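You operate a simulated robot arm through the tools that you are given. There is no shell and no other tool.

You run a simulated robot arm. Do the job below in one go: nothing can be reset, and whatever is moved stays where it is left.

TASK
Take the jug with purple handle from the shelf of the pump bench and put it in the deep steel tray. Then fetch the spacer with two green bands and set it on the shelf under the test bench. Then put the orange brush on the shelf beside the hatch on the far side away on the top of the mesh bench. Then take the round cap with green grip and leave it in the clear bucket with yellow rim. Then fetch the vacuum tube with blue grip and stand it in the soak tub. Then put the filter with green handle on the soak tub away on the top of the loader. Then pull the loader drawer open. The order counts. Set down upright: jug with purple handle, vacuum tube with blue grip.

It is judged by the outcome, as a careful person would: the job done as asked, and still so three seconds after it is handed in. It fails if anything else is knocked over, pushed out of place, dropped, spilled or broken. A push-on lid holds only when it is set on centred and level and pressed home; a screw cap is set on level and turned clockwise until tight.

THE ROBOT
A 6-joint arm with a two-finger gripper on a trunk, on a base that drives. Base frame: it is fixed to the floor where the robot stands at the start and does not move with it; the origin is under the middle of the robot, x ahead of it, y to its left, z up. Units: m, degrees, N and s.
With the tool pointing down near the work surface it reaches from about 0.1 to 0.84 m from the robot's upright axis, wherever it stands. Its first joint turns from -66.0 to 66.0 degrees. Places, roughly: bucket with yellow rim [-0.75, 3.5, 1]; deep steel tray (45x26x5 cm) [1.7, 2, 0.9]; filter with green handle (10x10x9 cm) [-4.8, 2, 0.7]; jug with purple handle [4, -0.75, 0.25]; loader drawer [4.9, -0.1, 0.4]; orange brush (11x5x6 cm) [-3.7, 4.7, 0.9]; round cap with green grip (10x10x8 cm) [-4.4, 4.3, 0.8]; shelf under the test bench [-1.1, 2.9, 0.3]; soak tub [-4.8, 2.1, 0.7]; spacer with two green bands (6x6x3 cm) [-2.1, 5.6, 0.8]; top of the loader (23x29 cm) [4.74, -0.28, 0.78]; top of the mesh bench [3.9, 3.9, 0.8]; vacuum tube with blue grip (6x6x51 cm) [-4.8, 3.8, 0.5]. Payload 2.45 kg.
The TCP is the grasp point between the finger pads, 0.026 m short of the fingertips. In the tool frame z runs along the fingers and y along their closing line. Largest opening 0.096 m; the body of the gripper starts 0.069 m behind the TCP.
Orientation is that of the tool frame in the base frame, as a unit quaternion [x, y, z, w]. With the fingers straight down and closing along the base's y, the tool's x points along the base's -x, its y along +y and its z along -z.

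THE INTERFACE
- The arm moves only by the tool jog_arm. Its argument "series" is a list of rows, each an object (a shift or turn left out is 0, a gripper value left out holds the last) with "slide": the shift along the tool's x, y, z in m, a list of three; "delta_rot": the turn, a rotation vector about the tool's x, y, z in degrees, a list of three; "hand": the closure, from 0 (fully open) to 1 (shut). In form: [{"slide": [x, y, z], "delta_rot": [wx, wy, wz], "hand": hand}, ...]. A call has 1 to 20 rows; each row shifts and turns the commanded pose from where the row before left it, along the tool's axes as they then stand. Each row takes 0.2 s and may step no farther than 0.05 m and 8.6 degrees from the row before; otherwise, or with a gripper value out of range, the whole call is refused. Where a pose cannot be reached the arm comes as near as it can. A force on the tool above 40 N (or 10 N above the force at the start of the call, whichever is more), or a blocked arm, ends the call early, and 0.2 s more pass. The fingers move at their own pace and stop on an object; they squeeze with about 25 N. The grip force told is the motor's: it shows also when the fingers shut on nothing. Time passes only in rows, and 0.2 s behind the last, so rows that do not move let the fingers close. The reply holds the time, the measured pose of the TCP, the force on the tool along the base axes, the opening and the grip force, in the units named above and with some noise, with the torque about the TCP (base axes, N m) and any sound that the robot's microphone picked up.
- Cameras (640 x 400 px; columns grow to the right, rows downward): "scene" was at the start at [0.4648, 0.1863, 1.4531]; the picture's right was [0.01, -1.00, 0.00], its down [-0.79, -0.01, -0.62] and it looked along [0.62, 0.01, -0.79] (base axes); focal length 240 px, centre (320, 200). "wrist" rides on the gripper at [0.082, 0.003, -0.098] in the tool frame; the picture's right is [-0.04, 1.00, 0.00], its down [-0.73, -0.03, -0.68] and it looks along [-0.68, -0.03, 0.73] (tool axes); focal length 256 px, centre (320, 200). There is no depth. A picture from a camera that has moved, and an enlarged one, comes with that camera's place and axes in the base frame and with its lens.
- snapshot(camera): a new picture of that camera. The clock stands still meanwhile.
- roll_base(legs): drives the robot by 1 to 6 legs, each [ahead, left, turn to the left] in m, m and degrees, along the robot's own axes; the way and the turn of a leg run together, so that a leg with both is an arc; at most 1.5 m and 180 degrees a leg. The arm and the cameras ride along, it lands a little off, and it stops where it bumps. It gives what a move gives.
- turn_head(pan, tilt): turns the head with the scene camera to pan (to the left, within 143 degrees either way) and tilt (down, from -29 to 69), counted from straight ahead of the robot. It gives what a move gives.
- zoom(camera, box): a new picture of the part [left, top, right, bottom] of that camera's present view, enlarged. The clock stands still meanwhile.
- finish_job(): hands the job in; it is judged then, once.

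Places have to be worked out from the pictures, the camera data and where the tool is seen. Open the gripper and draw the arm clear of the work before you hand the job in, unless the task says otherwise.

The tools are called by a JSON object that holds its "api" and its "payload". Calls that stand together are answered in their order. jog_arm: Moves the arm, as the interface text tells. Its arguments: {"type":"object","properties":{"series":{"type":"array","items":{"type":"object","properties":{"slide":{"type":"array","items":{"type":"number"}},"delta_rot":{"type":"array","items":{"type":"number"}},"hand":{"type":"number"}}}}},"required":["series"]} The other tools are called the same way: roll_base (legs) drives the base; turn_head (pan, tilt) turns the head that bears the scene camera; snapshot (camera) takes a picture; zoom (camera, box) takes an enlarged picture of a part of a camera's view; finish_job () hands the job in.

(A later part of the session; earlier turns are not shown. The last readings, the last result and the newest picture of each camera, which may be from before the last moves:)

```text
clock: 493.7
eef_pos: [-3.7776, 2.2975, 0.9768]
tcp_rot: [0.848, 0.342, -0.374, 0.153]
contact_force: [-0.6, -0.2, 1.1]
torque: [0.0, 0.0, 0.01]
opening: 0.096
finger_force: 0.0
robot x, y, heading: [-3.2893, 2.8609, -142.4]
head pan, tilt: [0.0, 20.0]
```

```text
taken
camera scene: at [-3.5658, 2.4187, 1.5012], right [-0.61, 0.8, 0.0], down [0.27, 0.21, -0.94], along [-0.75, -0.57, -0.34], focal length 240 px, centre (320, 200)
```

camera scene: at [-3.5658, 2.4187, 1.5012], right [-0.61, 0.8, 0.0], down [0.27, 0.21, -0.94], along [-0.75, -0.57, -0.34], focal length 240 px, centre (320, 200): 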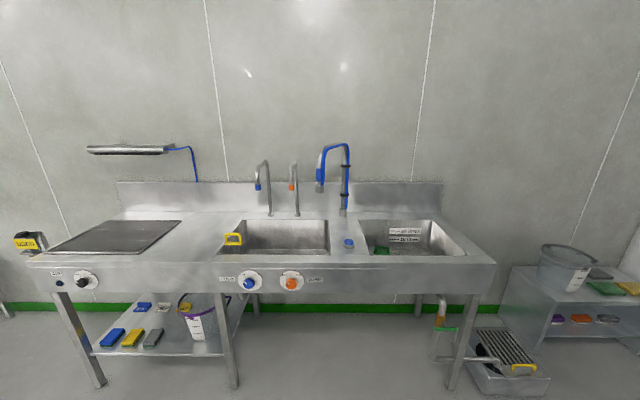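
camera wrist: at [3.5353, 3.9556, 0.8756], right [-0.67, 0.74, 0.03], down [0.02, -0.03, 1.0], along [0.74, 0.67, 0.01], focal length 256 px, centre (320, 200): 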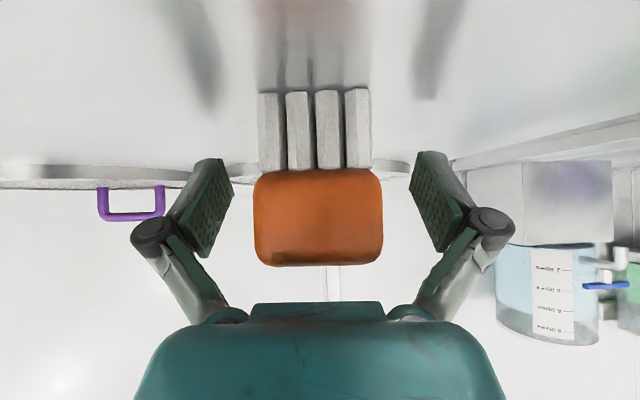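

I see the sinks, the vacuum and the trolley with caps. I turn to face the trolley and zoom in on it.

{"api": "roll_base", "payload": {"legs": [[0, 0, -90]]}}

{"api": "turn_head", "payload": {"pan": 0, "tilt": 25}}

{"api": "snapshot", "payload": {"camera": "scene"}}

{"api": "zoom", "payload": {"camera": "scene", "box": [220, 130, 420, 255]}}

```text
clock: 497.9
eef_pos: [-3.8545, 3.3443, 0.9779]
tcp_rot: [0.841, -0.36, -0.372, -0.158]
contact_force: [-0.7, -0.1, 0.4]
torque: [-0.02, 0.01, -0.01]
opening: 0.0962
finger_force: 0.1
robot x, y, heading: [-3.2916, 2.86, 127.2]
head pan, tilt: [0.0, 20.0]
```

```text
clock: 498.5
eef_pos: [-3.8533, 3.3442, 0.9774]
tcp_rot: [0.841, -0.359, -0.373, -0.157]
contact_force: [0.6, 0.7, -0.2]
torque: [0.01, -0.01, 0.01]
opening: 0.0962
finger_force: 0.0
robot x, y, heading: [-3.2913, 2.8592, 127.3]
head pan, tilt: [0.0, 25.0]
```

```text
taken
camera scene: at [-3.7328, 3.1309, 1.4931], right [0.8, 0.61, 0.0], down [0.26, -0.34, -0.91], along [-0.55, 0.72, -0.42], focal length 240 px, centre (320, 200)
```

scene: 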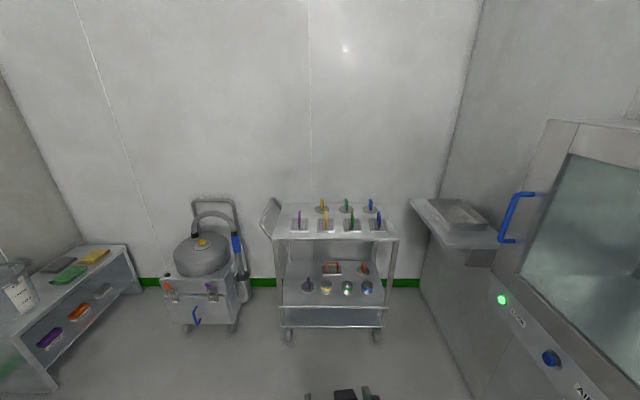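

```text
3.20 times, centred on (320, 192) of scene
camera zoom: at [-3.7328, 3.1309, 1.4931], right [0.8, 0.61, 0.0], down [0.26, -0.34, -0.91], along [-0.55, 0.72, -0.42], focal length 768 px, centre (320, 224)
```

zoom: 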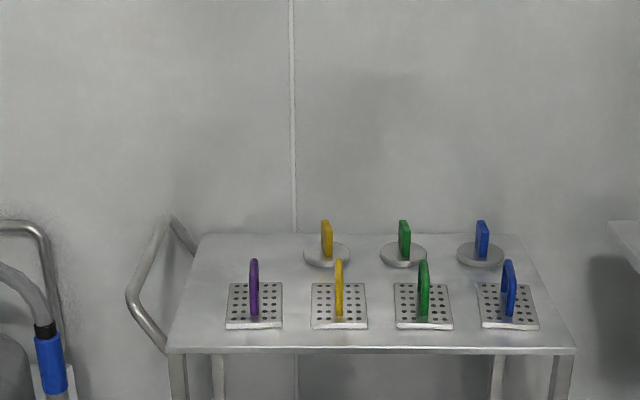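

The target is the middle cap in the back row of the trolley (u≈-0.955, v≈6.08), its thin green grip standing along my viewing direction, so closing left-right fits. I set the arm: lower a bit, yaw straight, tilt to ~33°, centre and extend.

{"api": "jog_arm", "payload": {"series": [{"slide": [0.037, 0, 0.0336]}, {"delta_rot": [5.18, 0, 4.7]}, {"delta_rot": [0, 7.5, 0]}, {"delta_rot": [0, 7.5, 0]}, {"slide": [0, -0.04, 0]}, {"slide": [0, -0.04, 0]}, {"slide": [0, -0.04, 0]}, {"slide": [-0.0325, 0, 0.0211]}, {"slide": [-0.0325, 0, 0.0211]}, {"slide": [-0.0325, 0, 0.0211]}, {"slide": [-0.0325, 0, 0.0211]}, {}]}}

```text
clock: 501.1
eef_pos: [-3.8516, 3.5414, 0.9265]
tcp_rot: [0.858, -0.429, -0.252, -0.124]
contact_force: [-0.4, 0.1, 0.0]
torque: [0.0, -0.01, -0.01]
opening: 0.0958
finger_force: 0.1
robot x, y, heading: [-3.301, 2.8562, 127.0]
head pan, tilt: [0.0, 25.0]
```

Arm is set (ahead 0.88 m, z 0.927). I drive ahead 0.62 m and then check the heights with the wrist camera before crossing the front row.

{"api": "roll_base", "payload": {"legs": [[0.62, 0, 0]]}}

{"api": "snapshot", "payload": {"camera": "wrist"}}

{"api": "turn_head", "payload": {"pan": 0, "tilt": 45}}

{"api": "snapshot", "payload": {"camera": "scene"}}

```text
clock: 504.6
eef_pos: [-4.2327, 4.0317, 0.9268]
tcp_rot: [0.859, -0.427, -0.253, -0.123]
contact_force: [0.5, -0.7, 0.4]
torque: [0.02, -0.03, -0.05]
opening: 0.0961
finger_force: 0.1
robot x, y, heading: [-3.6688, 3.3552, 127.8]
head pan, tilt: [0.0, 25.0]
```

```text
taken
camera wrist: at [-4.1604, 3.9348, 0.9647], right [-0.82, -0.58, 0.03], down [-0.13, 0.22, 0.97], along [-0.56, 0.79, -0.25], focal length 256 px, centre (320, 200)
```

wrist: 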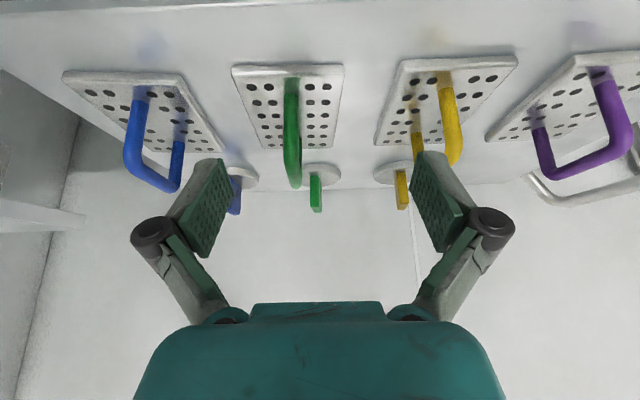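

```text
clock: 505.5
eef_pos: [-4.2309, 4.0325, 0.927]
tcp_rot: [0.859, -0.428, -0.252, -0.125]
contact_force: [-0.9, 0.4, -0.2]
torque: [0.01, 0.01, 0.01]
opening: 0.0962
finger_force: 0.0
robot x, y, heading: [-3.67, 3.353, 127.4]
head pan, tilt: [0.0, 45.0]
```

```text
taken
camera scene: at [-4.1054, 3.615, 1.4626], right [0.79, 0.61, 0.0], down [0.43, -0.56, -0.71], along [-0.43, 0.56, -0.71], focal length 240 px, centre (320, 200)
```

scene: 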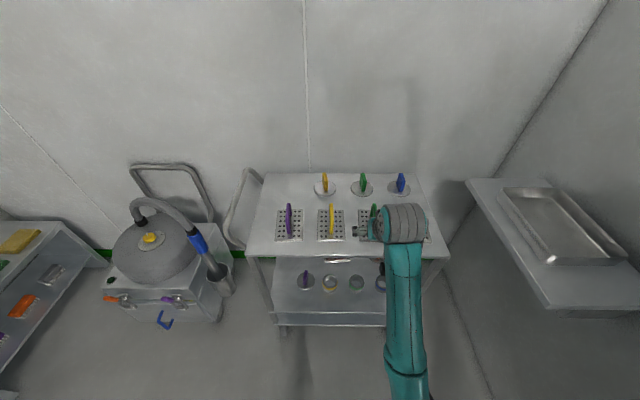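

The front-row loop handles top out at z≈0.89; the round cap's grip spans z≈0.80–0.873 at (u -0.955, v 6.085). I raise 3 cm for clearance before crossing.

{"api": "jog_arm", "payload": {"series": [{"slide": [-0.0163, 0, -0.0252]}, {}]}}

{"api": "roll_base", "payload": {"legs": [[0.2, 0.01, -0.5]]}}

{"api": "snapshot", "payload": {"camera": "wrist"}}

{"api": "snapshot", "payload": {"camera": "scene"}}

```text
clock: 506.1
eef_pos: [-4.2315, 4.0322, 0.9561]
tcp_rot: [0.859, -0.428, -0.252, -0.123]
contact_force: [0.2, -0.3, -1.1]
torque: [0.03, -0.01, 0.01]
opening: 0.0959
finger_force: 0.1
robot x, y, heading: [-3.6717, 3.3491, 127.5]
head pan, tilt: [0.0, 45.0]
```

```text
clock: 507.7
eef_pos: [-4.354, 4.1934, 0.9558]
tcp_rot: [0.857, -0.432, -0.252, -0.125]
contact_force: [0.8, 0.3, 0.5]
torque: [0.01, 0.01, -0.01]
opening: 0.0962
finger_force: 0.0
robot x, y, heading: [-3.7993, 3.5049, 126.7]
head pan, tilt: [0.0, 45.0]
```

```text
taken
camera wrist: at [-4.2837, 4.0942, 0.9941], right [-0.82, -0.57, 0.03], down [-0.12, 0.22, 0.97], along [-0.56, 0.79, -0.25], focal length 256 px, centre (320, 200)
```

wrist: 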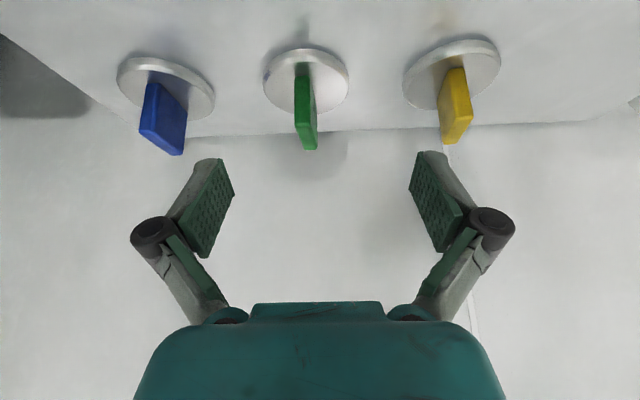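

```text
taken
camera scene: at [-4.232, 3.7735, 1.4625], right [0.8, 0.6, 0.0], down [0.42, -0.57, -0.71], along [-0.42, 0.57, -0.71], focal length 240 px, centre (320, 200)
```

scene: 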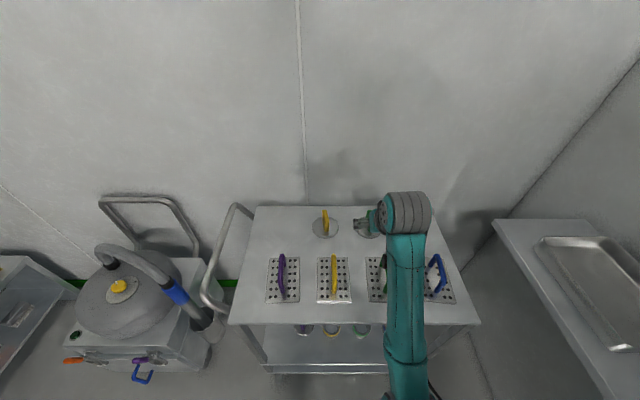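

Cap centre is at (u -0.953, v 6.07), disc top z≈0.807. I move ahead the last 0.105 m so the fingers are directly above its grip.

{"api": "roll_base", "payload": {"legs": [[0.105, -0.012, 0.3]]}}

{"api": "snapshot", "payload": {"camera": "wrist"}}

```text
clock: 508.8
eef_pos: [-4.4107, 4.2817, 0.9557]
tcp_rot: [0.858, -0.43, -0.252, -0.125]
contact_force: [-0.5, -0.1, 0.2]
torque: [0.01, 0.02, -0.04]
opening: 0.0962
finger_force: 0.0
robot x, y, heading: [-3.8581, 3.5968, 127.2]
head pan, tilt: [0.0, 45.0]
```

```text
taken
camera wrist: at [-4.34, 4.184, 0.9941], right [-0.82, -0.57, 0.03], down [-0.12, 0.22, 0.97], along [-0.56, 0.79, -0.25], focal length 256 px, centre (320, 200)
```

wrist: 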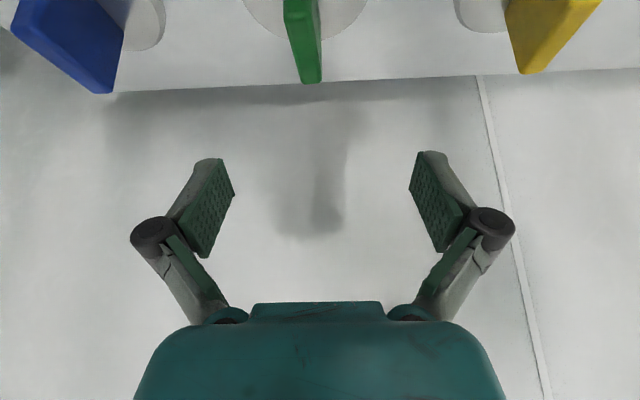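

Directly above the grip. I lower in steps while steepening the tool slightly so the wrist camera stays clear of the front row.

{"api": "jog_arm", "payload": {"series": [{"slide": [0.0206, 0.004, 0.0319]}, {"delta_rot": [0, 7.5, 0]}, {"slide": [0.0162, 0, 0.0344]}, {}]}}

{"api": "snapshot", "payload": {"camera": "wrist"}}

{"api": "zoom", "payload": {"camera": "scene", "box": [260, 150, 500, 300]}}

```text
clock: 509.8
eef_pos: [-4.4151, 4.2792, 0.8809]
tcp_rot: [0.873, -0.437, -0.195, -0.096]
contact_force: [-0.2, 1.1, 0.2]
torque: [0.04, -0.01, -0.01]
opening: 0.0958
finger_force: 0.0
robot x, y, heading: [-3.8529, 3.5974, 127.1]
head pan, tilt: [0.0, 45.0]
```

```text
taken
camera wrist: at [-4.3472, 4.1867, 0.9342], right [-0.82, -0.57, 0.02], down [-0.2, 0.32, 0.93], along [-0.53, 0.76, -0.38], focal length 256 px, centre (320, 200)
```

wrist: 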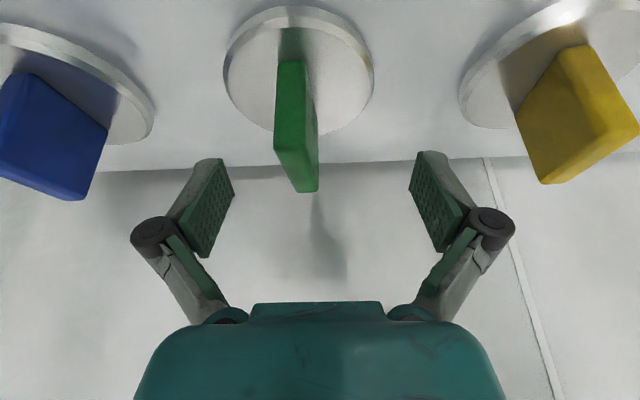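

```text
2.67 times, centred on (380, 225) of scene
camera zoom: at [-4.287, 3.8636, 1.4625], right [0.8, 0.6, 0.0], down [0.43, -0.56, -0.71], along [-0.43, 0.56, -0.71], focal length 640 px, centre (160, 133)
```

zoom: 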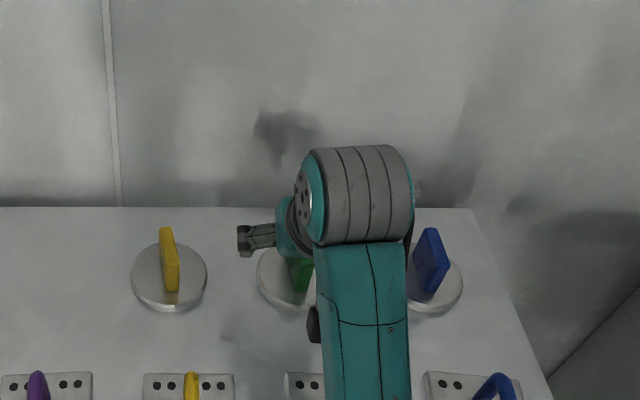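

The grip is slightly to the right of centre; I shift 1 cm right, lower 3.6 cm more, and check.

{"api": "jog_arm", "payload": {"series": [{"slide": [0, -0.01, 0]}, {"slide": [0.0154, 0, 0.0325]}, {}]}}

{"api": "snapshot", "payload": {"camera": "wrist"}}

```text
clock: 510.6
eef_pos: [-4.4062, 4.2856, 0.845]
tcp_rot: [0.872, -0.438, -0.196, -0.096]
contact_force: [0.3, -0.8, 0.0]
torque: [0.0, 0.02, 0.02]
opening: 0.0962
finger_force: 0.1
robot x, y, heading: [-3.8534, 3.5978, 127.0]
head pan, tilt: [0.0, 45.0]
```

```text
taken
camera wrist: at [-4.3377, 4.1927, 0.8984], right [-0.82, -0.57, 0.02], down [-0.2, 0.32, 0.93], along [-0.53, 0.76, -0.38], focal length 256 px, centre (320, 200)
```

wrist: 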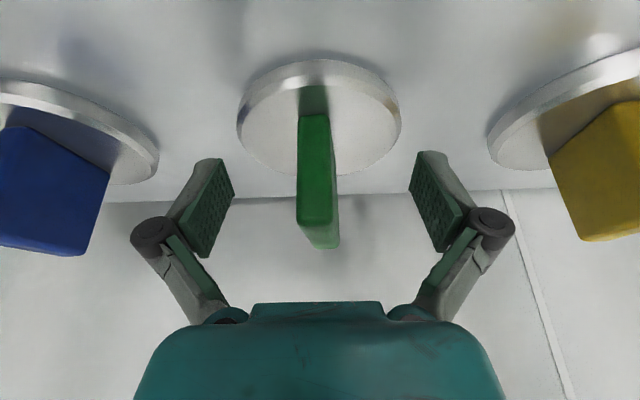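

Centred. I close on the green grip and lift.

{"api": "jog_arm", "payload": {"series": [{"hand": 1}, {}, {}, {}, {}]}}

{"api": "jog_arm", "payload": {"series": [{"slide": [-0.0064, 0, -0.0136]}, {"slide": [-0.0128, 0, -0.0271]}, {"slide": [-0.0171, 0, -0.0362]}, {}]}}

{"api": "snapshot", "payload": {"camera": "wrist"}}

```text
clock: 511.8
eef_pos: [-4.4046, 4.2857, 0.8442]
tcp_rot: [0.872, -0.438, -0.195, -0.096]
contact_force: [-1.2, -1.8, 2.9]
torque: [-0.14, -0.08, 0.02]
opening: 0.016
finger_force: 25.5
robot x, y, heading: [-3.8537, 3.6013, 127.1]
head pan, tilt: [0.0, 45.0]
```

```text
clock: 512.8
eef_pos: [-4.4075, 4.2865, 0.9281]
tcp_rot: [0.873, -0.437, -0.195, -0.095]
contact_force: [1.4, -0.5, -2.8]
torque: [0.0, 0.0, 0.04]
opening: 0.0158
finger_force: 24.7
robot x, y, heading: [-3.8543, 3.6001, 127.1]
head pan, tilt: [0.0, 45.0]
```

```text
taken
camera wrist: at [-4.3398, 4.1936, 0.9818], right [-0.82, -0.57, 0.02], down [-0.2, 0.32, 0.93], along [-0.53, 0.76, -0.38], focal length 256 px, centre (320, 200)
```

wrist: 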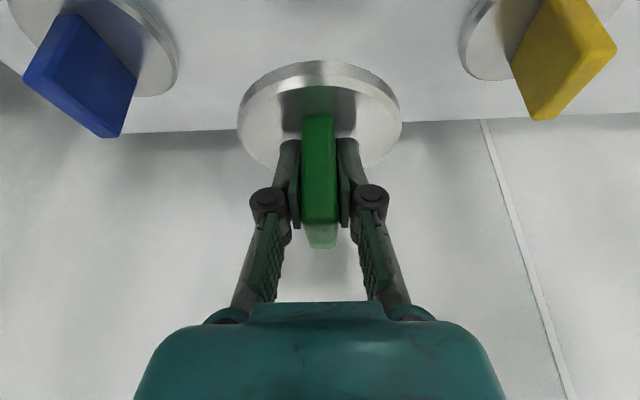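

The cap is held (2.8 N). To clear the front-row handles I tilt to ~47° and raise to about z 1.03.

{"api": "jog_arm", "payload": {"series": [{"delta_rot": [0, -7.5, 0]}, {"delta_rot": [0, -7.5, 0]}, {"delta_rot": [0, -7.5, 0]}, {"slide": [-0.026, 0, -0.0234]}, {"slide": [-0.026, 0, -0.0234]}, {"slide": [-0.026, 0, -0.0234]}, {}]}}

{"api": "zoom", "payload": {"camera": "scene", "box": [220, 130, 500, 330]}}

```text
clock: 514.4
eef_pos: [-4.4054, 4.2853, 1.0325]
tcp_rot: [0.817, -0.411, -0.362, -0.18]
contact_force: [-0.2, -1.3, -3.2]
torque: [-0.03, -0.02, 0.0]
opening: 0.0154
finger_force: 25.3
robot x, y, heading: [-3.8511, 3.5971, 127.0]
head pan, tilt: [0.0, 45.0]
```

```text
2.00 times, centred on (360, 230) of scene
camera zoom: at [-4.287, 3.8636, 1.4625], right [0.8, 0.6, 0.0], down [0.43, -0.56, -0.71], along [-0.43, 0.56, -0.71], focal length 480 px, centre (240, 140)
```

zoom: 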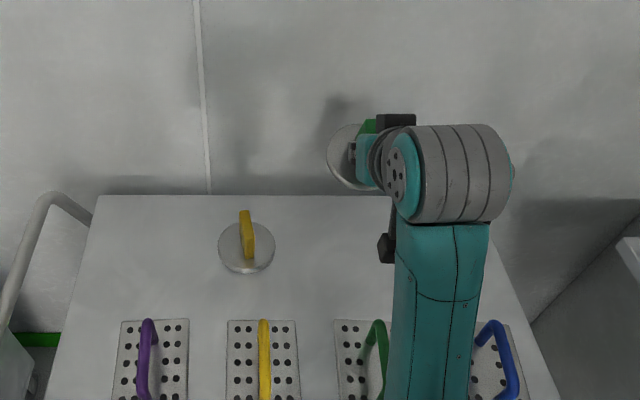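

Raised clear. I back away from the trolley and drive to the back side of the test bench, in front of the bucket.

{"api": "roll_base", "payload": {"legs": [[-1.0, 0, 0], [0, 0, -90], [1.25, 0, 0], [1.2, 0, 0], [0, 0.4, 0], [0, 0, -90]]}}

{"api": "turn_head", "payload": {"pan": 0, "tilt": 35}}

{"api": "snapshot", "payload": {"camera": "scene"}}

{"api": "snapshot", "payload": {"camera": "wrist"}}

```text
clock: 521.2
eef_pos: [-3.4463, 3.6669, 1.0319]
tcp_rot: [0.708, -0.581, -0.316, -0.248]
contact_force: [-18.3, -7.6, -6.9]
torque: [-0.42, 0.68, 0.55]
opening: 0.0174
finger_force: 24.9
robot x, y, heading: [-3.2562, 2.8106, 99.8]
head pan, tilt: [0.0, 45.0]
stopped in leg 2: the force on the tool passed its limit at 102 N (the readings are from after the stop); the commanded pose is now the measured one
```

```text
clock: 521.9
eef_pos: [-3.4458, 3.6665, 1.0337]
tcp_rot: [0.707, -0.582, -0.315, -0.249]
contact_force: [-29.6, -19.5, -3.9]
torque: [-0.82, 1.0, 0.69]
opening: 0.0179
finger_force: 24.8
robot x, y, heading: [-3.2582, 2.8083, 100.1]
head pan, tilt: [0.0, 35.0]
```

```text
taken
camera scene: at [-3.5226, 3.2479, 1.4772], right [0.98, 0.17, 0.0], down [0.1, -0.57, -0.82], along [-0.14, 0.81, -0.57], focal length 240 px, centre (320, 200)
```

scene: 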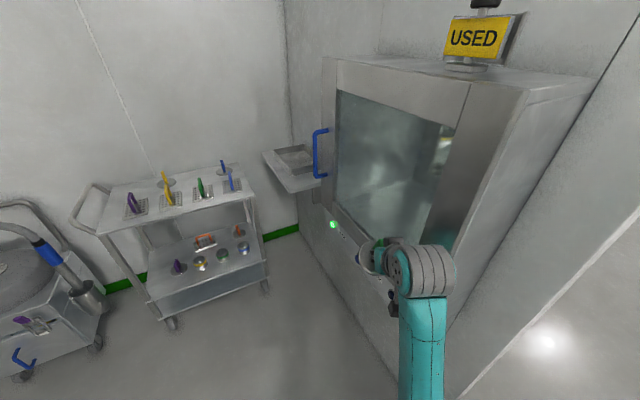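

```text
taken
camera wrist: at [-3.4226, 3.5425, 1.0392], right [-0.98, -0.17, 0.04], down [0.04, 0.0, 1.0], along [-0.17, 0.99, 0.0], focal length 256 px, centre (320, 200)
```

wrist: 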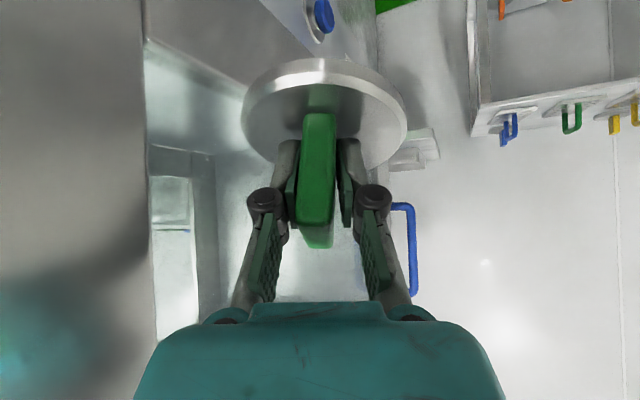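

While turning, the cap touched the hatch box on this side of the partition. I turn back left to free it and check the grip.

{"api": "roll_base", "payload": {"legs": [[0, 0, 25]]}}

{"api": "snapshot", "payload": {"camera": "wrist"}}

{"api": "snapshot", "payload": {"camera": "scene"}}

```text
clock: 523.6
eef_pos: [-3.7879, 3.5082, 1.0322]
tcp_rot: [0.815, -0.416, -0.362, -0.175]
contact_force: [0.6, -0.3, -2.6]
torque: [-0.03, -0.02, 0.01]
opening: 0.0157
finger_force: 25.1
robot x, y, heading: [-3.2575, 2.8102, 125.1]
head pan, tilt: [0.0, 35.0]
```

```text
taken
camera wrist: at [-3.7151, 3.405, 1.039], right [-0.82, -0.57, 0.04], down [0.04, 0.02, 1.0], along [-0.57, 0.82, 0.0], focal length 256 px, centre (320, 200)
```

wrist: 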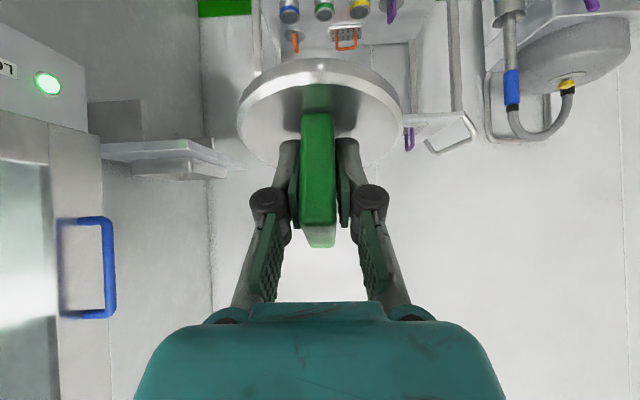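

```text
taken
camera scene: at [-3.6823, 3.0958, 1.4773], right [0.82, 0.57, 0.0], down [0.33, -0.47, -0.82], along [-0.47, 0.67, -0.57], focal length 240 px, centre (320, 200)
```

scene: 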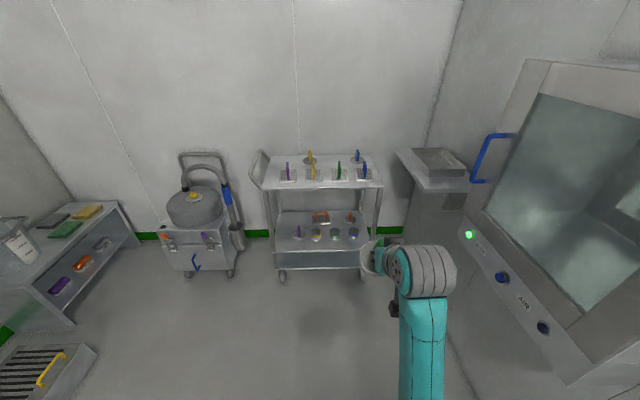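

The cap is still held as before and nothing was displaced. I turn the other way round (left 272°) where there is room, then drive along to the bucket.

{"api": "roll_base", "payload": {"legs": [[0, 0, 92], [0, 0, 180], [1.25, 0, 0], [1.15, 0, 0]]}}

{"api": "turn_head", "payload": {"pan": -30, "tilt": 30}}

{"api": "snapshot", "payload": {"camera": "scene"}}

```text
clock: 546.5
eef_pos: [-0.7084, 4.8252, 1.0333]
tcp_rot: [-0.31, 0.861, 0.145, 0.377]
contact_force: [-0.4, -0.3, -3.3]
torque: [-0.05, 0.04, 0.02]
opening: 0.016
finger_force: 25.2
robot x, y, heading: [-1.3743, 4.2484, 38.6]
head pan, tilt: [0.0, 35.0]
```

```text
clock: 547.4
eef_pos: [-0.7098, 4.8239, 1.0333]
tcp_rot: [-0.309, 0.862, 0.144, 0.376]
contact_force: [0.2, 0.9, -3.0]
torque: [-0.04, 0.06, -0.02]
opening: 0.0156
finger_force: 25.3
robot x, y, heading: [-1.3704, 4.2509, 38.6]
head pan, tilt: [-30.0, 30.0]
```

```text
taken
camera scene: at [-1.0949, 4.6515, 1.4851], right [0.15, -0.99, 0.0], down [-0.49, -0.07, -0.87], along [0.86, 0.13, -0.5], focal length 240 px, centre (320, 200)
```

scene: 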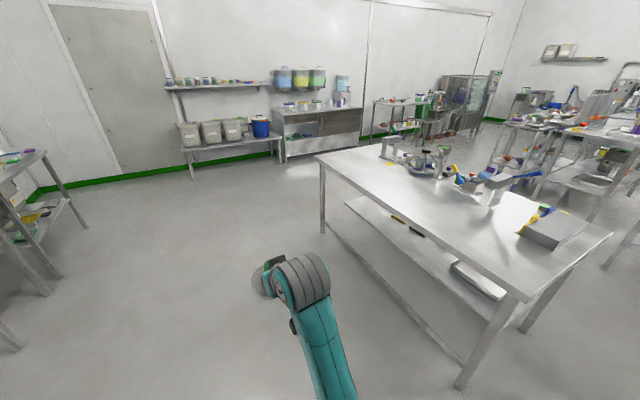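

I shift away from the benches and turn to face the bucket from behind the test bench.

{"api": "roll_base", "payload": {"legs": [[0, 0.4, 0], [0, 0, -91.5]]}}

{"api": "turn_head", "payload": {"pan": 0, "tilt": 35}}

{"api": "snapshot", "payload": {"camera": "scene"}}

{"api": "snapshot", "payload": {"camera": "wrist"}}

```text
clock: 553.8
eef_pos: [-1.0545, 3.8867, 1.0328]
tcp_rot: [0.397, 0.825, -0.167, 0.366]
contact_force: [-0.4, 0.3, -3.2]
torque: [0.05, 0.06, 0.01]
opening: 0.0157
finger_force: 25.2
robot x, y, heading: [-1.6185, 4.5599, -52.2]
head pan, tilt: [-30.0, 30.0]
```

```text
clock: 554.7
eef_pos: [-1.0544, 3.8869, 1.0332]
tcp_rot: [0.396, 0.825, -0.166, 0.366]
contact_force: [-1.2, -0.4, -2.9]
torque: [0.01, 0.03, 0.01]
opening: 0.0158
finger_force: 25.4
robot x, y, heading: [-1.6233, 4.5614, -52.5]
head pan, tilt: [0.0, 35.0]
```

```text
taken
camera scene: at [-1.1815, 4.2946, 1.4773], right [-0.79, -0.61, 0.0], down [-0.35, 0.45, -0.82], along [0.5, -0.65, -0.57], focal length 240 px, centre (320, 200)
```

scene: 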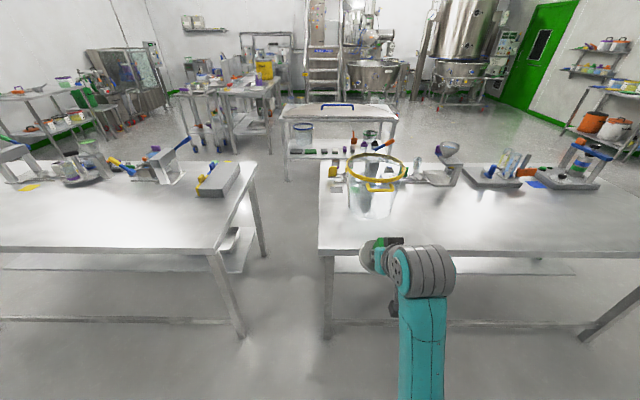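

```text
taken
camera wrist: at [-1.1312, 3.9896, 1.0389], right [0.79, 0.61, 0.04], down [-0.04, -0.02, 1.0], along [0.61, -0.79, 0.0], focal length 256 px, centre (320, 200)
```

wrist: 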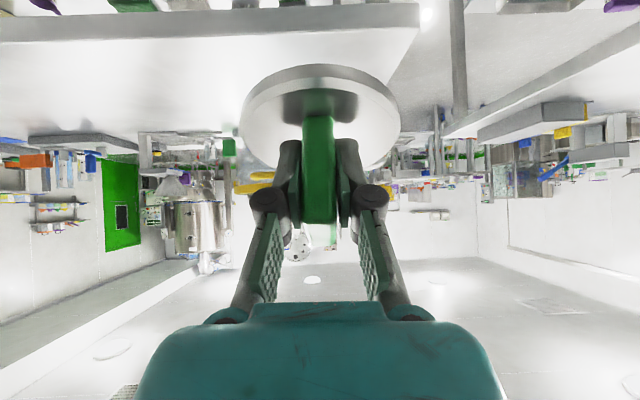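

I zoom in on the bucket to see its rim and handle.

{"api": "zoom", "payload": {"camera": "scene", "box": [320, 130, 440, 230]}}

```text
4.00 times, centred on (380, 180) of scene
camera zoom: at [-1.1815, 4.2946, 1.4773], right [-0.79, -0.61, 0.0], down [-0.35, 0.45, -0.82], along [0.5, -0.65, -0.57], focal length 959 px, centre (80, 280)
```

zoom: 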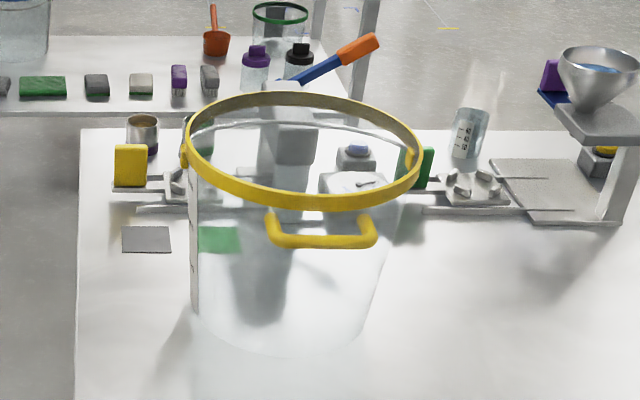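

The bucket axis is near (u 1.41, v 3.225), rim top z≈1.02, radius ≈0.13. I raise the cap to clear the rim first.

{"api": "jog_arm", "payload": {"series": [{"slide": [-0.0279, 0, -0.0251]}, {"slide": [-0.0279, 0, -0.0251]}, {"slide": [-0.0149, 0, -0.0134]}, {}]}}

```text
clock: 555.7
eef_pos: [-1.05, 3.8806, 1.1202]
tcp_rot: [0.396, 0.824, -0.168, 0.369]
contact_force: [0.6, -0.4, -2.3]
torque: [0.03, 0.0, 0.02]
opening: 0.0158
finger_force: 25.0
out of reach, approached as far as the arm can: row 3
robot x, y, heading: [-1.62, 4.5574, -52.4]
head pan, tilt: [0.0, 35.0]
```

z=1.12 reached. I drive ahead so the cap hangs over the bucket.

{"api": "roll_base", "payload": {"legs": [[0.3, -0.085, 0], [0.22, 0, 0]]}}

{"api": "turn_head", "payload": {"pan": -5, "tilt": 55}}

{"api": "snapshot", "payload": {"camera": "scene"}}

{"api": "snapshot", "payload": {"camera": "wrist"}}

```text
clock: 559.1
eef_pos: [-0.7939, 3.4244, 1.119]
tcp_rot: [0.394, 0.825, -0.167, 0.369]
contact_force: [-0.3, 0.1, -3.8]
torque: [0.04, 0.03, -0.02]
opening: 0.0157
finger_force: 25.3
robot x, y, heading: [-1.3671, 4.1002, -51.9]
head pan, tilt: [0.0, 35.0]
```

```text
clock: 559.9
eef_pos: [-0.7938, 3.4241, 1.1187]
tcp_rot: [0.393, 0.825, -0.167, 0.37]
contact_force: [0.3, 0.8, -3.5]
torque: [0.07, 0.01, 0.0]
opening: 0.0159
finger_force: 24.7
robot x, y, heading: [-1.3675, 4.1026, -52.1]
head pan, tilt: [-5.0, 55.0]
```

```text
taken
camera scene: at [-0.9426, 3.8461, 1.4491], right [-0.84, -0.54, 0.0], down [-0.45, 0.69, -0.57], along [0.31, -0.48, -0.82], focal length 240 px, centre (320, 200)
```

scene: 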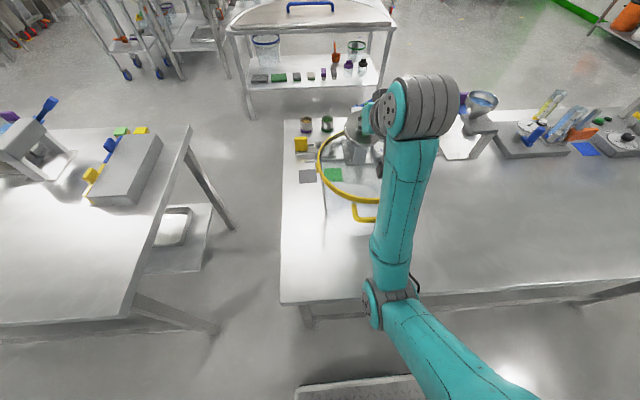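

```text
taken
camera wrist: at [-0.8714, 3.526, 1.1237], right [0.79, 0.61, 0.04], down [-0.04, -0.02, 1.0], along [0.61, -0.79, 0.01], focal length 256 px, centre (320, 200)
```

wrist: 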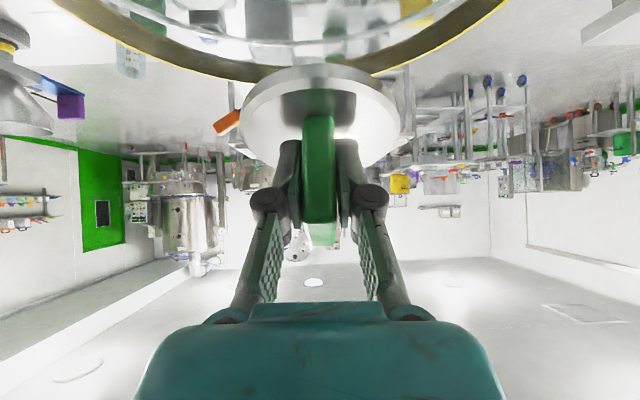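

Bucket centre refined to (1.41, 3.225), inner radius ≈0.117. I shift 3 cm toward its far side and lower 5.5 cm, then check.

{"api": "jog_arm", "payload": {"series": [{"slide": [-0.0214, -0.01, 0.0237]}, {"slide": [0.0204, 0, 0.0184]}, {"slide": [0.0204, 0, 0.0184]}, {}]}}

{"api": "snapshot", "payload": {"camera": "wrist"}}

{"api": "zoom", "payload": {"camera": "scene", "box": [270, 60, 500, 260]}}

```text
clock: 560.9
eef_pos: [-0.7784, 3.3938, 1.0638]
tcp_rot: [0.394, 0.825, -0.167, 0.369]
contact_force: [-0.2, -1.3, -2.9]
torque: [0.04, 0.03, 0.01]
opening: 0.0157
finger_force: 24.8
robot x, y, heading: [-1.3694, 4.1041, -52.2]
head pan, tilt: [-5.0, 55.0]
```

```text
taken
camera wrist: at [-0.8574, 3.4958, 1.0681], right [0.79, 0.61, 0.04], down [-0.04, -0.02, 1.0], along [0.61, -0.79, 0.01], focal length 256 px, centre (320, 200)
```

wrist: 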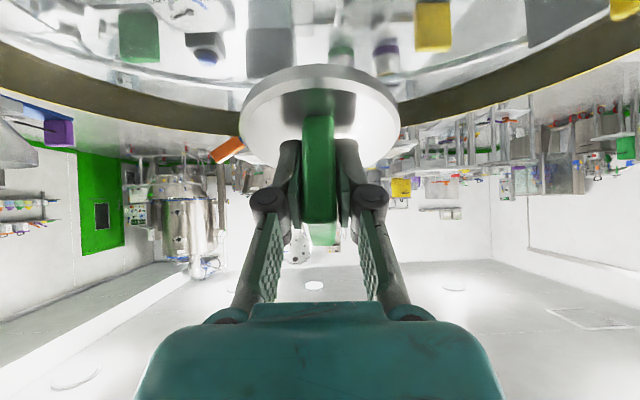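

```text
2.00 times, centred on (385, 160) of scene
camera zoom: at [-0.9426, 3.8461, 1.4491], right [-0.84, -0.54, 0.0], down [-0.45, 0.69, -0.57], along [0.31, -0.48, -0.82], focal length 480 px, centre (190, 280)
```

zoom: 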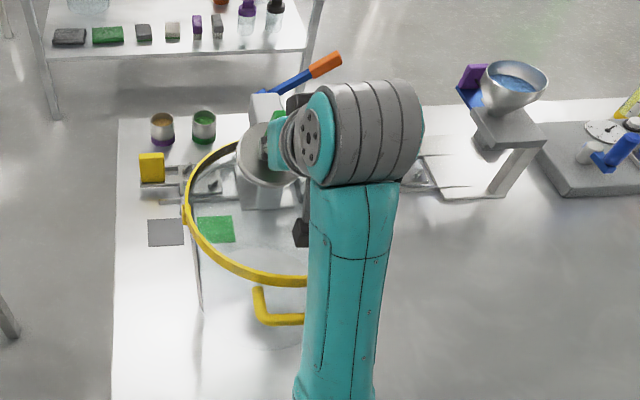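

Rim top is at z≈1.01 and the cap is inside its outline. I lower further while steepening the tool.

{"api": "jog_arm", "payload": {"series": [{"delta_rot": [0, 7.5, 0]}, {"slide": [0.0292, 0, 0.0343]}, {"delta_rot": [0, 7.5, 0]}, {"slide": [0.0163, 0, 0.0252]}, {}]}}

{"api": "snapshot", "payload": {"camera": "wrist"}}

{"api": "zoom", "payload": {"camera": "scene", "box": [270, 60, 500, 260]}}

```text
clock: 562.1
eef_pos: [-0.7789, 3.3948, 0.9877]
tcp_rot: [0.412, 0.867, -0.114, 0.258]
contact_force: [-0.2, 0.2, -3.6]
torque: [0.03, 0.02, 0.0]
opening: 0.0155
finger_force: 24.9
robot x, y, heading: [-1.3669, 4.0988, -51.9]
head pan, tilt: [-5.0, 55.0]
```

```text
taken
camera wrist: at [-0.8537, 3.4919, 1.0246], right [0.79, 0.61, 0.04], down [0.12, -0.22, 0.97], along [0.6, -0.76, -0.25], focal length 256 px, centre (320, 200)
```

wrist: 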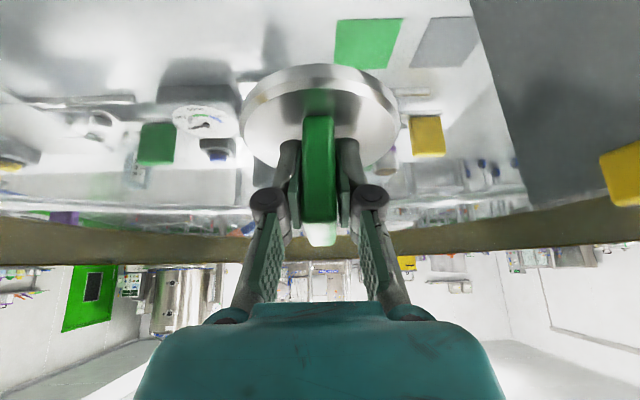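

```text
2.00 times, centred on (385, 160) of scene
camera zoom: at [-0.9427, 3.8462, 1.4491], right [-0.84, -0.54, 0.0], down [-0.45, 0.69, -0.57], along [0.31, -0.48, -0.82], focal length 480 px, centre (190, 280)
```

zoom: 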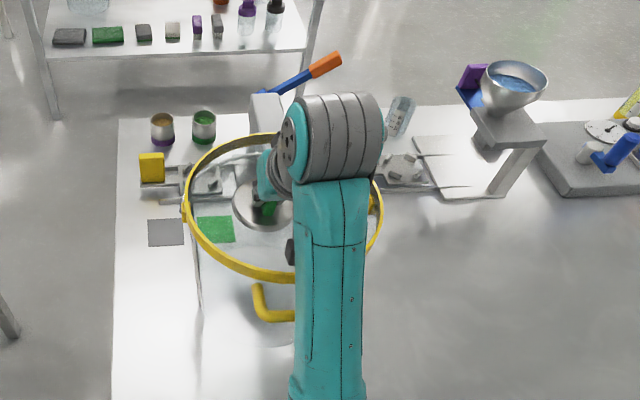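

Good clearance all round. I continue down with one more steepening.

{"api": "jog_arm", "payload": {"series": [{"slide": [0.0109, 0, 0.0168]}, {"delta_rot": [0, 7.5, 0]}, {"slide": [0.0172, 0, 0.0361]}, {}]}}

{"api": "snapshot", "payload": {"camera": "wrist"}}

```text
clock: 562.6
eef_pos: [-0.7788, 3.392, 0.9701]
tcp_rot: [0.415, 0.868, -0.109, 0.25]
contact_force: [1.1, -0.6, -2.4]
torque: [0.12, 0.15, -0.03]
opening: 0.0157
finger_force: 24.6
out of reach, approached as far as the arm can: row 2
robot x, y, heading: [-1.3677, 4.1023, -52.0]
head pan, tilt: [-5.0, 55.0]
stopped in row 2: the force on the tool passed its limit at 87 N (the readings are from after the stop); the commanded pose is now the measured one
```

```text
taken
camera wrist: at [-0.8522, 3.49, 1.0104], right [0.8, 0.6, 0.04], down [0.13, -0.24, 0.96], along [0.59, -0.76, -0.27], focal length 256 px, centre (320, 200)
```

wrist: 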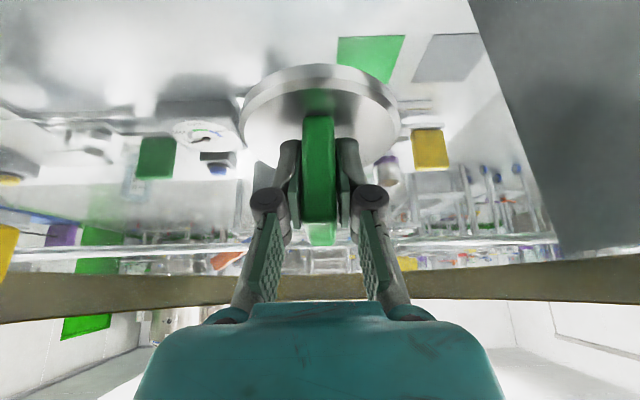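

The tool met a resistance of some kind while steepening; readings are calm now. I look closely from the head camera.

{"api": "zoom", "payload": {"camera": "scene", "box": [300, 80, 460, 220]}}

{"api": "turn_head", "payload": {"pan": -25, "tilt": 50}}

{"api": "zoom", "payload": {"camera": "scene", "box": [160, 60, 360, 200]}}

```text
2.86 times, centred on (380, 150) of scene
camera zoom: at [-0.9428, 3.8464, 1.4491], right [-0.84, -0.54, 0.0], down [-0.45, 0.69, -0.57], along [0.31, -0.48, -0.82], focal length 685 px, centre (149, 343)
```

zoom: 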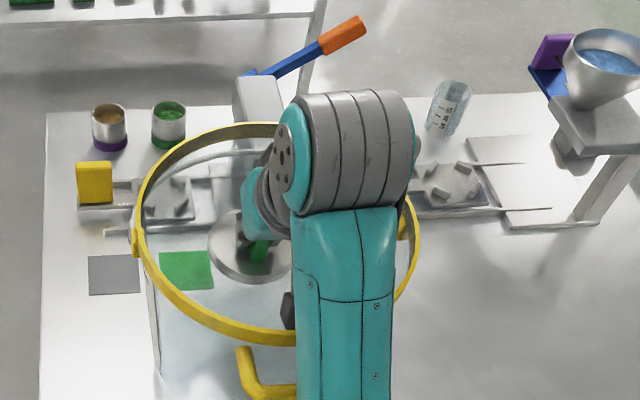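

```text
clock: 563.4
eef_pos: [-0.7788, 3.394, 0.97]
tcp_rot: [0.415, 0.868, -0.11, 0.25]
contact_force: [2.1, -2.4, -1.1]
torque: [0.28, 0.26, -0.12]
opening: 0.0158
finger_force: 25.1
robot x, y, heading: [-1.3689, 4.1007, -52.1]
head pan, tilt: [-25.0, 50.0]
```

```text
2.86 times, centred on (260, 130) of scene
camera zoom: at [-0.9648, 3.832, 1.4556], right [-0.97, -0.22, 0.0], down [-0.17, 0.75, -0.64], along [0.14, -0.63, -0.77], focal length 685 px, centre (491, 400)
```

zoom: 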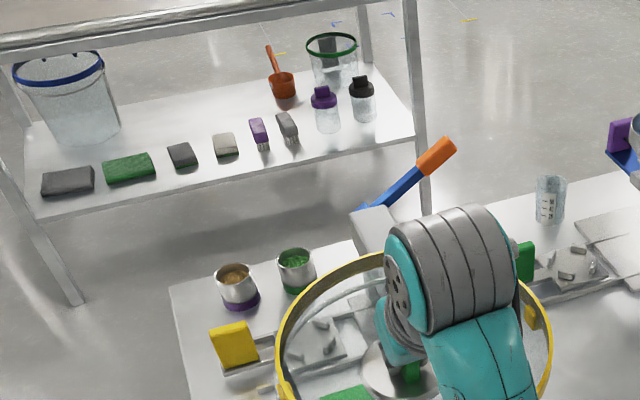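

The wrist camera's housing is just touching the near rim from inside, so there is no room to go much deeper. I shift 6 mm away from the rim and lower 2 cm more, watching the force.

{"api": "jog_arm", "payload": {"series": [{"slide": [-0.0051, 0, 0.0032]}, {"slide": [0.0053, 0, 0.0085]}, {"slide": [0.0053, 0, 0.0085]}, {}]}}

{"api": "snapshot", "payload": {"camera": "wrist"}}

```text
clock: 564.4
eef_pos: [-0.7754, 3.3901, 0.9599]
tcp_rot: [0.414, 0.866, -0.113, 0.258]
contact_force: [0.3, 0.1, -3.2]
torque: [0.04, 0.04, 0.01]
opening: 0.0158
finger_force: 25.4
robot x, y, heading: [-1.3651, 4.0988, -52.2]
head pan, tilt: [-25.0, 50.0]
```

```text
taken
camera wrist: at [-0.8502, 3.4878, 0.9981], right [0.8, 0.6, 0.04], down [0.12, -0.22, 0.97], along [0.59, -0.76, -0.25], focal length 256 px, centre (320, 200)
```

wrist: 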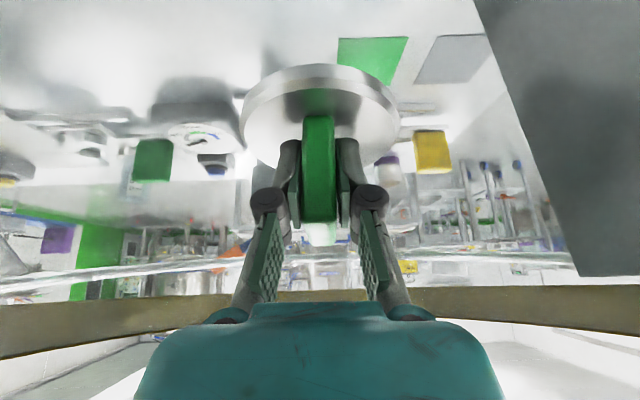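

No contact now. I lower another 2.5 cm in small steps.

{"api": "jog_arm", "payload": {"series": [{"slide": [0.0053, 0, 0.0085]}, {"slide": [0.0053, 0, 0.0085]}, {"slide": [0.0027, 0, 0.0042]}, {}]}}

{"api": "zoom", "payload": {"camera": "scene", "box": [160, 60, 360, 200]}}

```text
clock: 565.4
eef_pos: [-0.776, 3.388, 0.9236]
tcp_rot: [0.415, 0.868, -0.109, 0.249]
contact_force: [0.4, -1.2, -3.1]
torque: [0.06, 0.05, 0.01]
opening: 0.016
finger_force: 24.4
robot x, y, heading: [-1.3629, 4.101, -51.8]
head pan, tilt: [-25.0, 50.0]
```

```text
2.86 times, centred on (260, 130) of scene
camera zoom: at [-0.9646, 3.8316, 1.4556], right [-0.97, -0.22, 0.0], down [-0.17, 0.75, -0.64], along [0.14, -0.63, -0.77], focal length 685 px, centre (491, 400)
```

zoom: 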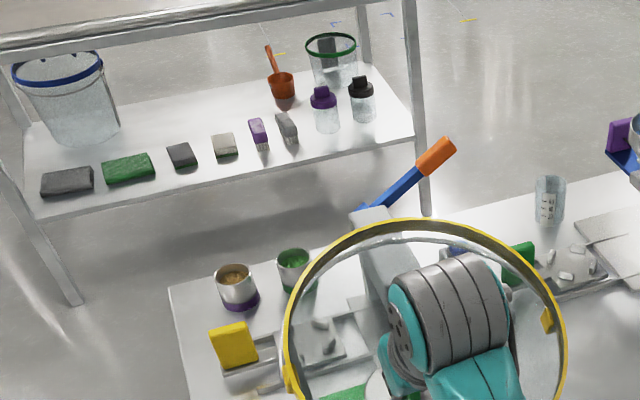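

The bucket seems to have shifted. I take full pictures to see what happened.

{"api": "turn_head", "payload": {"pan": -5, "tilt": 55}}

{"api": "zoom", "payload": {"camera": "scene", "box": [260, 60, 460, 260]}}

{"api": "snapshot", "payload": {"camera": "wrist"}}

```text
clock: 566.3
eef_pos: [-0.7753, 3.388, 0.9241]
tcp_rot: [0.416, 0.868, -0.109, 0.249]
contact_force: [1.1, -0.7, -3.9]
torque: [0.06, 0.02, -0.02]
opening: 0.0157
finger_force: 25.3
robot x, y, heading: [-1.3693, 4.1027, -52.1]
head pan, tilt: [-5.0, 55.0]
```

```text
2.00 times, centred on (360, 160) of scene
camera zoom: at [-0.9429, 3.8463, 1.4491], right [-0.84, -0.54, 0.0], down [-0.45, 0.69, -0.57], along [0.31, -0.48, -0.82], focal length 480 px, centre (240, 280)
```

zoom: 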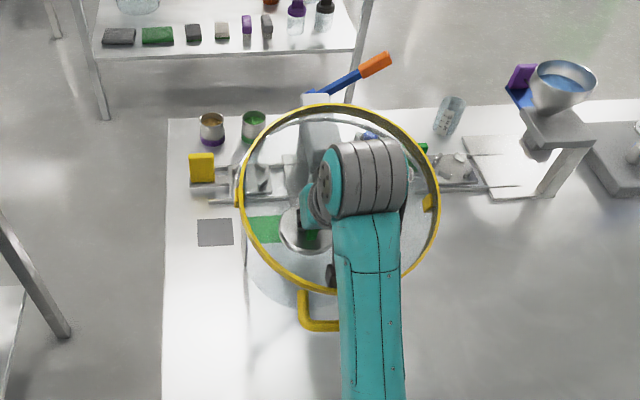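

```text
taken
camera wrist: at [-0.848, 3.4852, 0.9648], right [0.8, 0.6, 0.04], down [0.13, -0.24, 0.96], along [0.59, -0.76, -0.27], focal length 256 px, centre (320, 200)
```

wrist: 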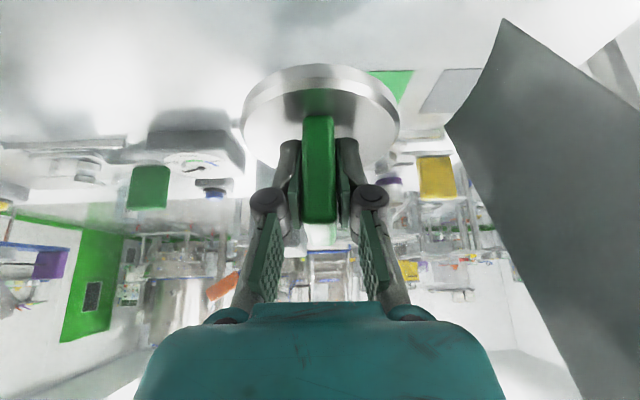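

The bucket is tipped toward me: disc and camera housing are wedged between its walls. The cap is already near the bottom, so I release it here, then ease the tool slowly away from the near rim so the bucket settles back gently.

{"api": "jog_arm", "payload": {"series": [{"hand": 0.75}, {"hand": 0.6}, {"hand": 0.45}, {}]}}

{"api": "snapshot", "payload": {"camera": "wrist"}}

{"api": "zoom", "payload": {"camera": "scene", "box": [260, 60, 460, 260]}}

```text
clock: 567.3
eef_pos: [-0.7744, 3.388, 0.9248]
tcp_rot: [0.416, 0.867, -0.109, 0.25]
contact_force: [-0.7, -1.8, 2.2]
torque: [0.19, 0.15, 0.03]
opening: 0.0528
finger_force: 0.0
robot x, y, heading: [-1.3632, 4.1011, -52.1]
head pan, tilt: [-5.0, 55.0]
```

```text
taken
camera wrist: at [-0.8481, 3.4852, 0.965], right [0.8, 0.6, 0.04], down [0.13, -0.24, 0.96], along [0.59, -0.76, -0.27], focal length 256 px, centre (320, 200)
```

wrist: 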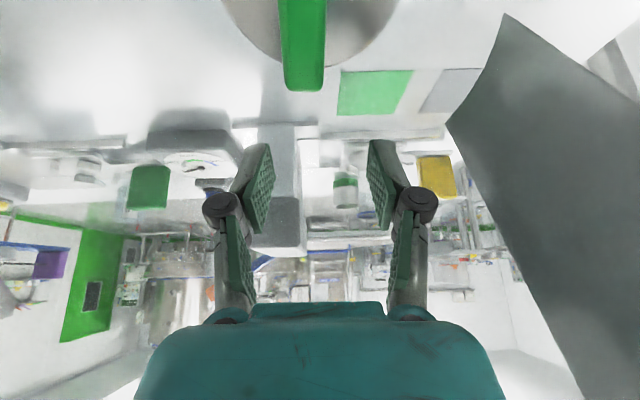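

```text
2.00 times, centred on (360, 160) of scene
camera zoom: at [-0.9429, 3.8464, 1.4491], right [-0.84, -0.54, 0.0], down [-0.45, 0.69, -0.57], along [0.31, -0.48, -0.82], focal length 480 px, centre (240, 280)
```

zoom: 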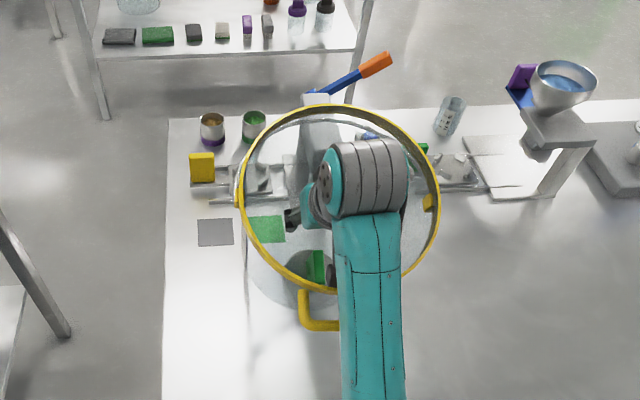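

The cap rests in the bucket. I ease the tool away from the near rim in 6 mm steps so the bucket comes upright.

{"api": "jog_arm", "payload": {"series": [{"slide": [-0.0051, 0, 0.0031]}, {"slide": [-0.0051, 0, 0.0031]}, {"slide": [-0.0051, 0, 0.0031]}, {}]}}

{"api": "zoom", "payload": {"camera": "scene", "box": [260, 60, 460, 260]}}

```text
clock: 568.3
eef_pos: [-0.763, 3.3757, 0.9288]
tcp_rot: [0.414, 0.868, -0.109, 0.252]
contact_force: [0.1, -1.1, -0.6]
torque: [-0.01, 0.03, -0.03]
opening: 0.0527
finger_force: 0.1
robot x, y, heading: [-1.3681, 4.0997, -52.0]
head pan, tilt: [-5.0, 55.0]
```

```text
2.00 times, centred on (360, 160) of scene
camera zoom: at [-0.9443, 3.8483, 1.4498], right [-0.84, -0.54, 0.0], down [-0.45, 0.69, -0.57], along [0.31, -0.48, -0.82], focal length 480 px, centre (240, 280)
```

zoom: 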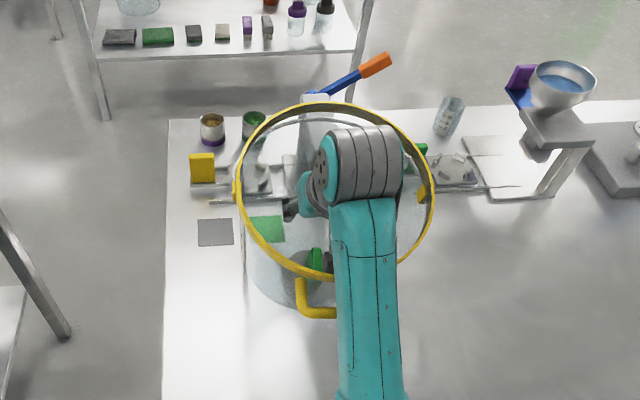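

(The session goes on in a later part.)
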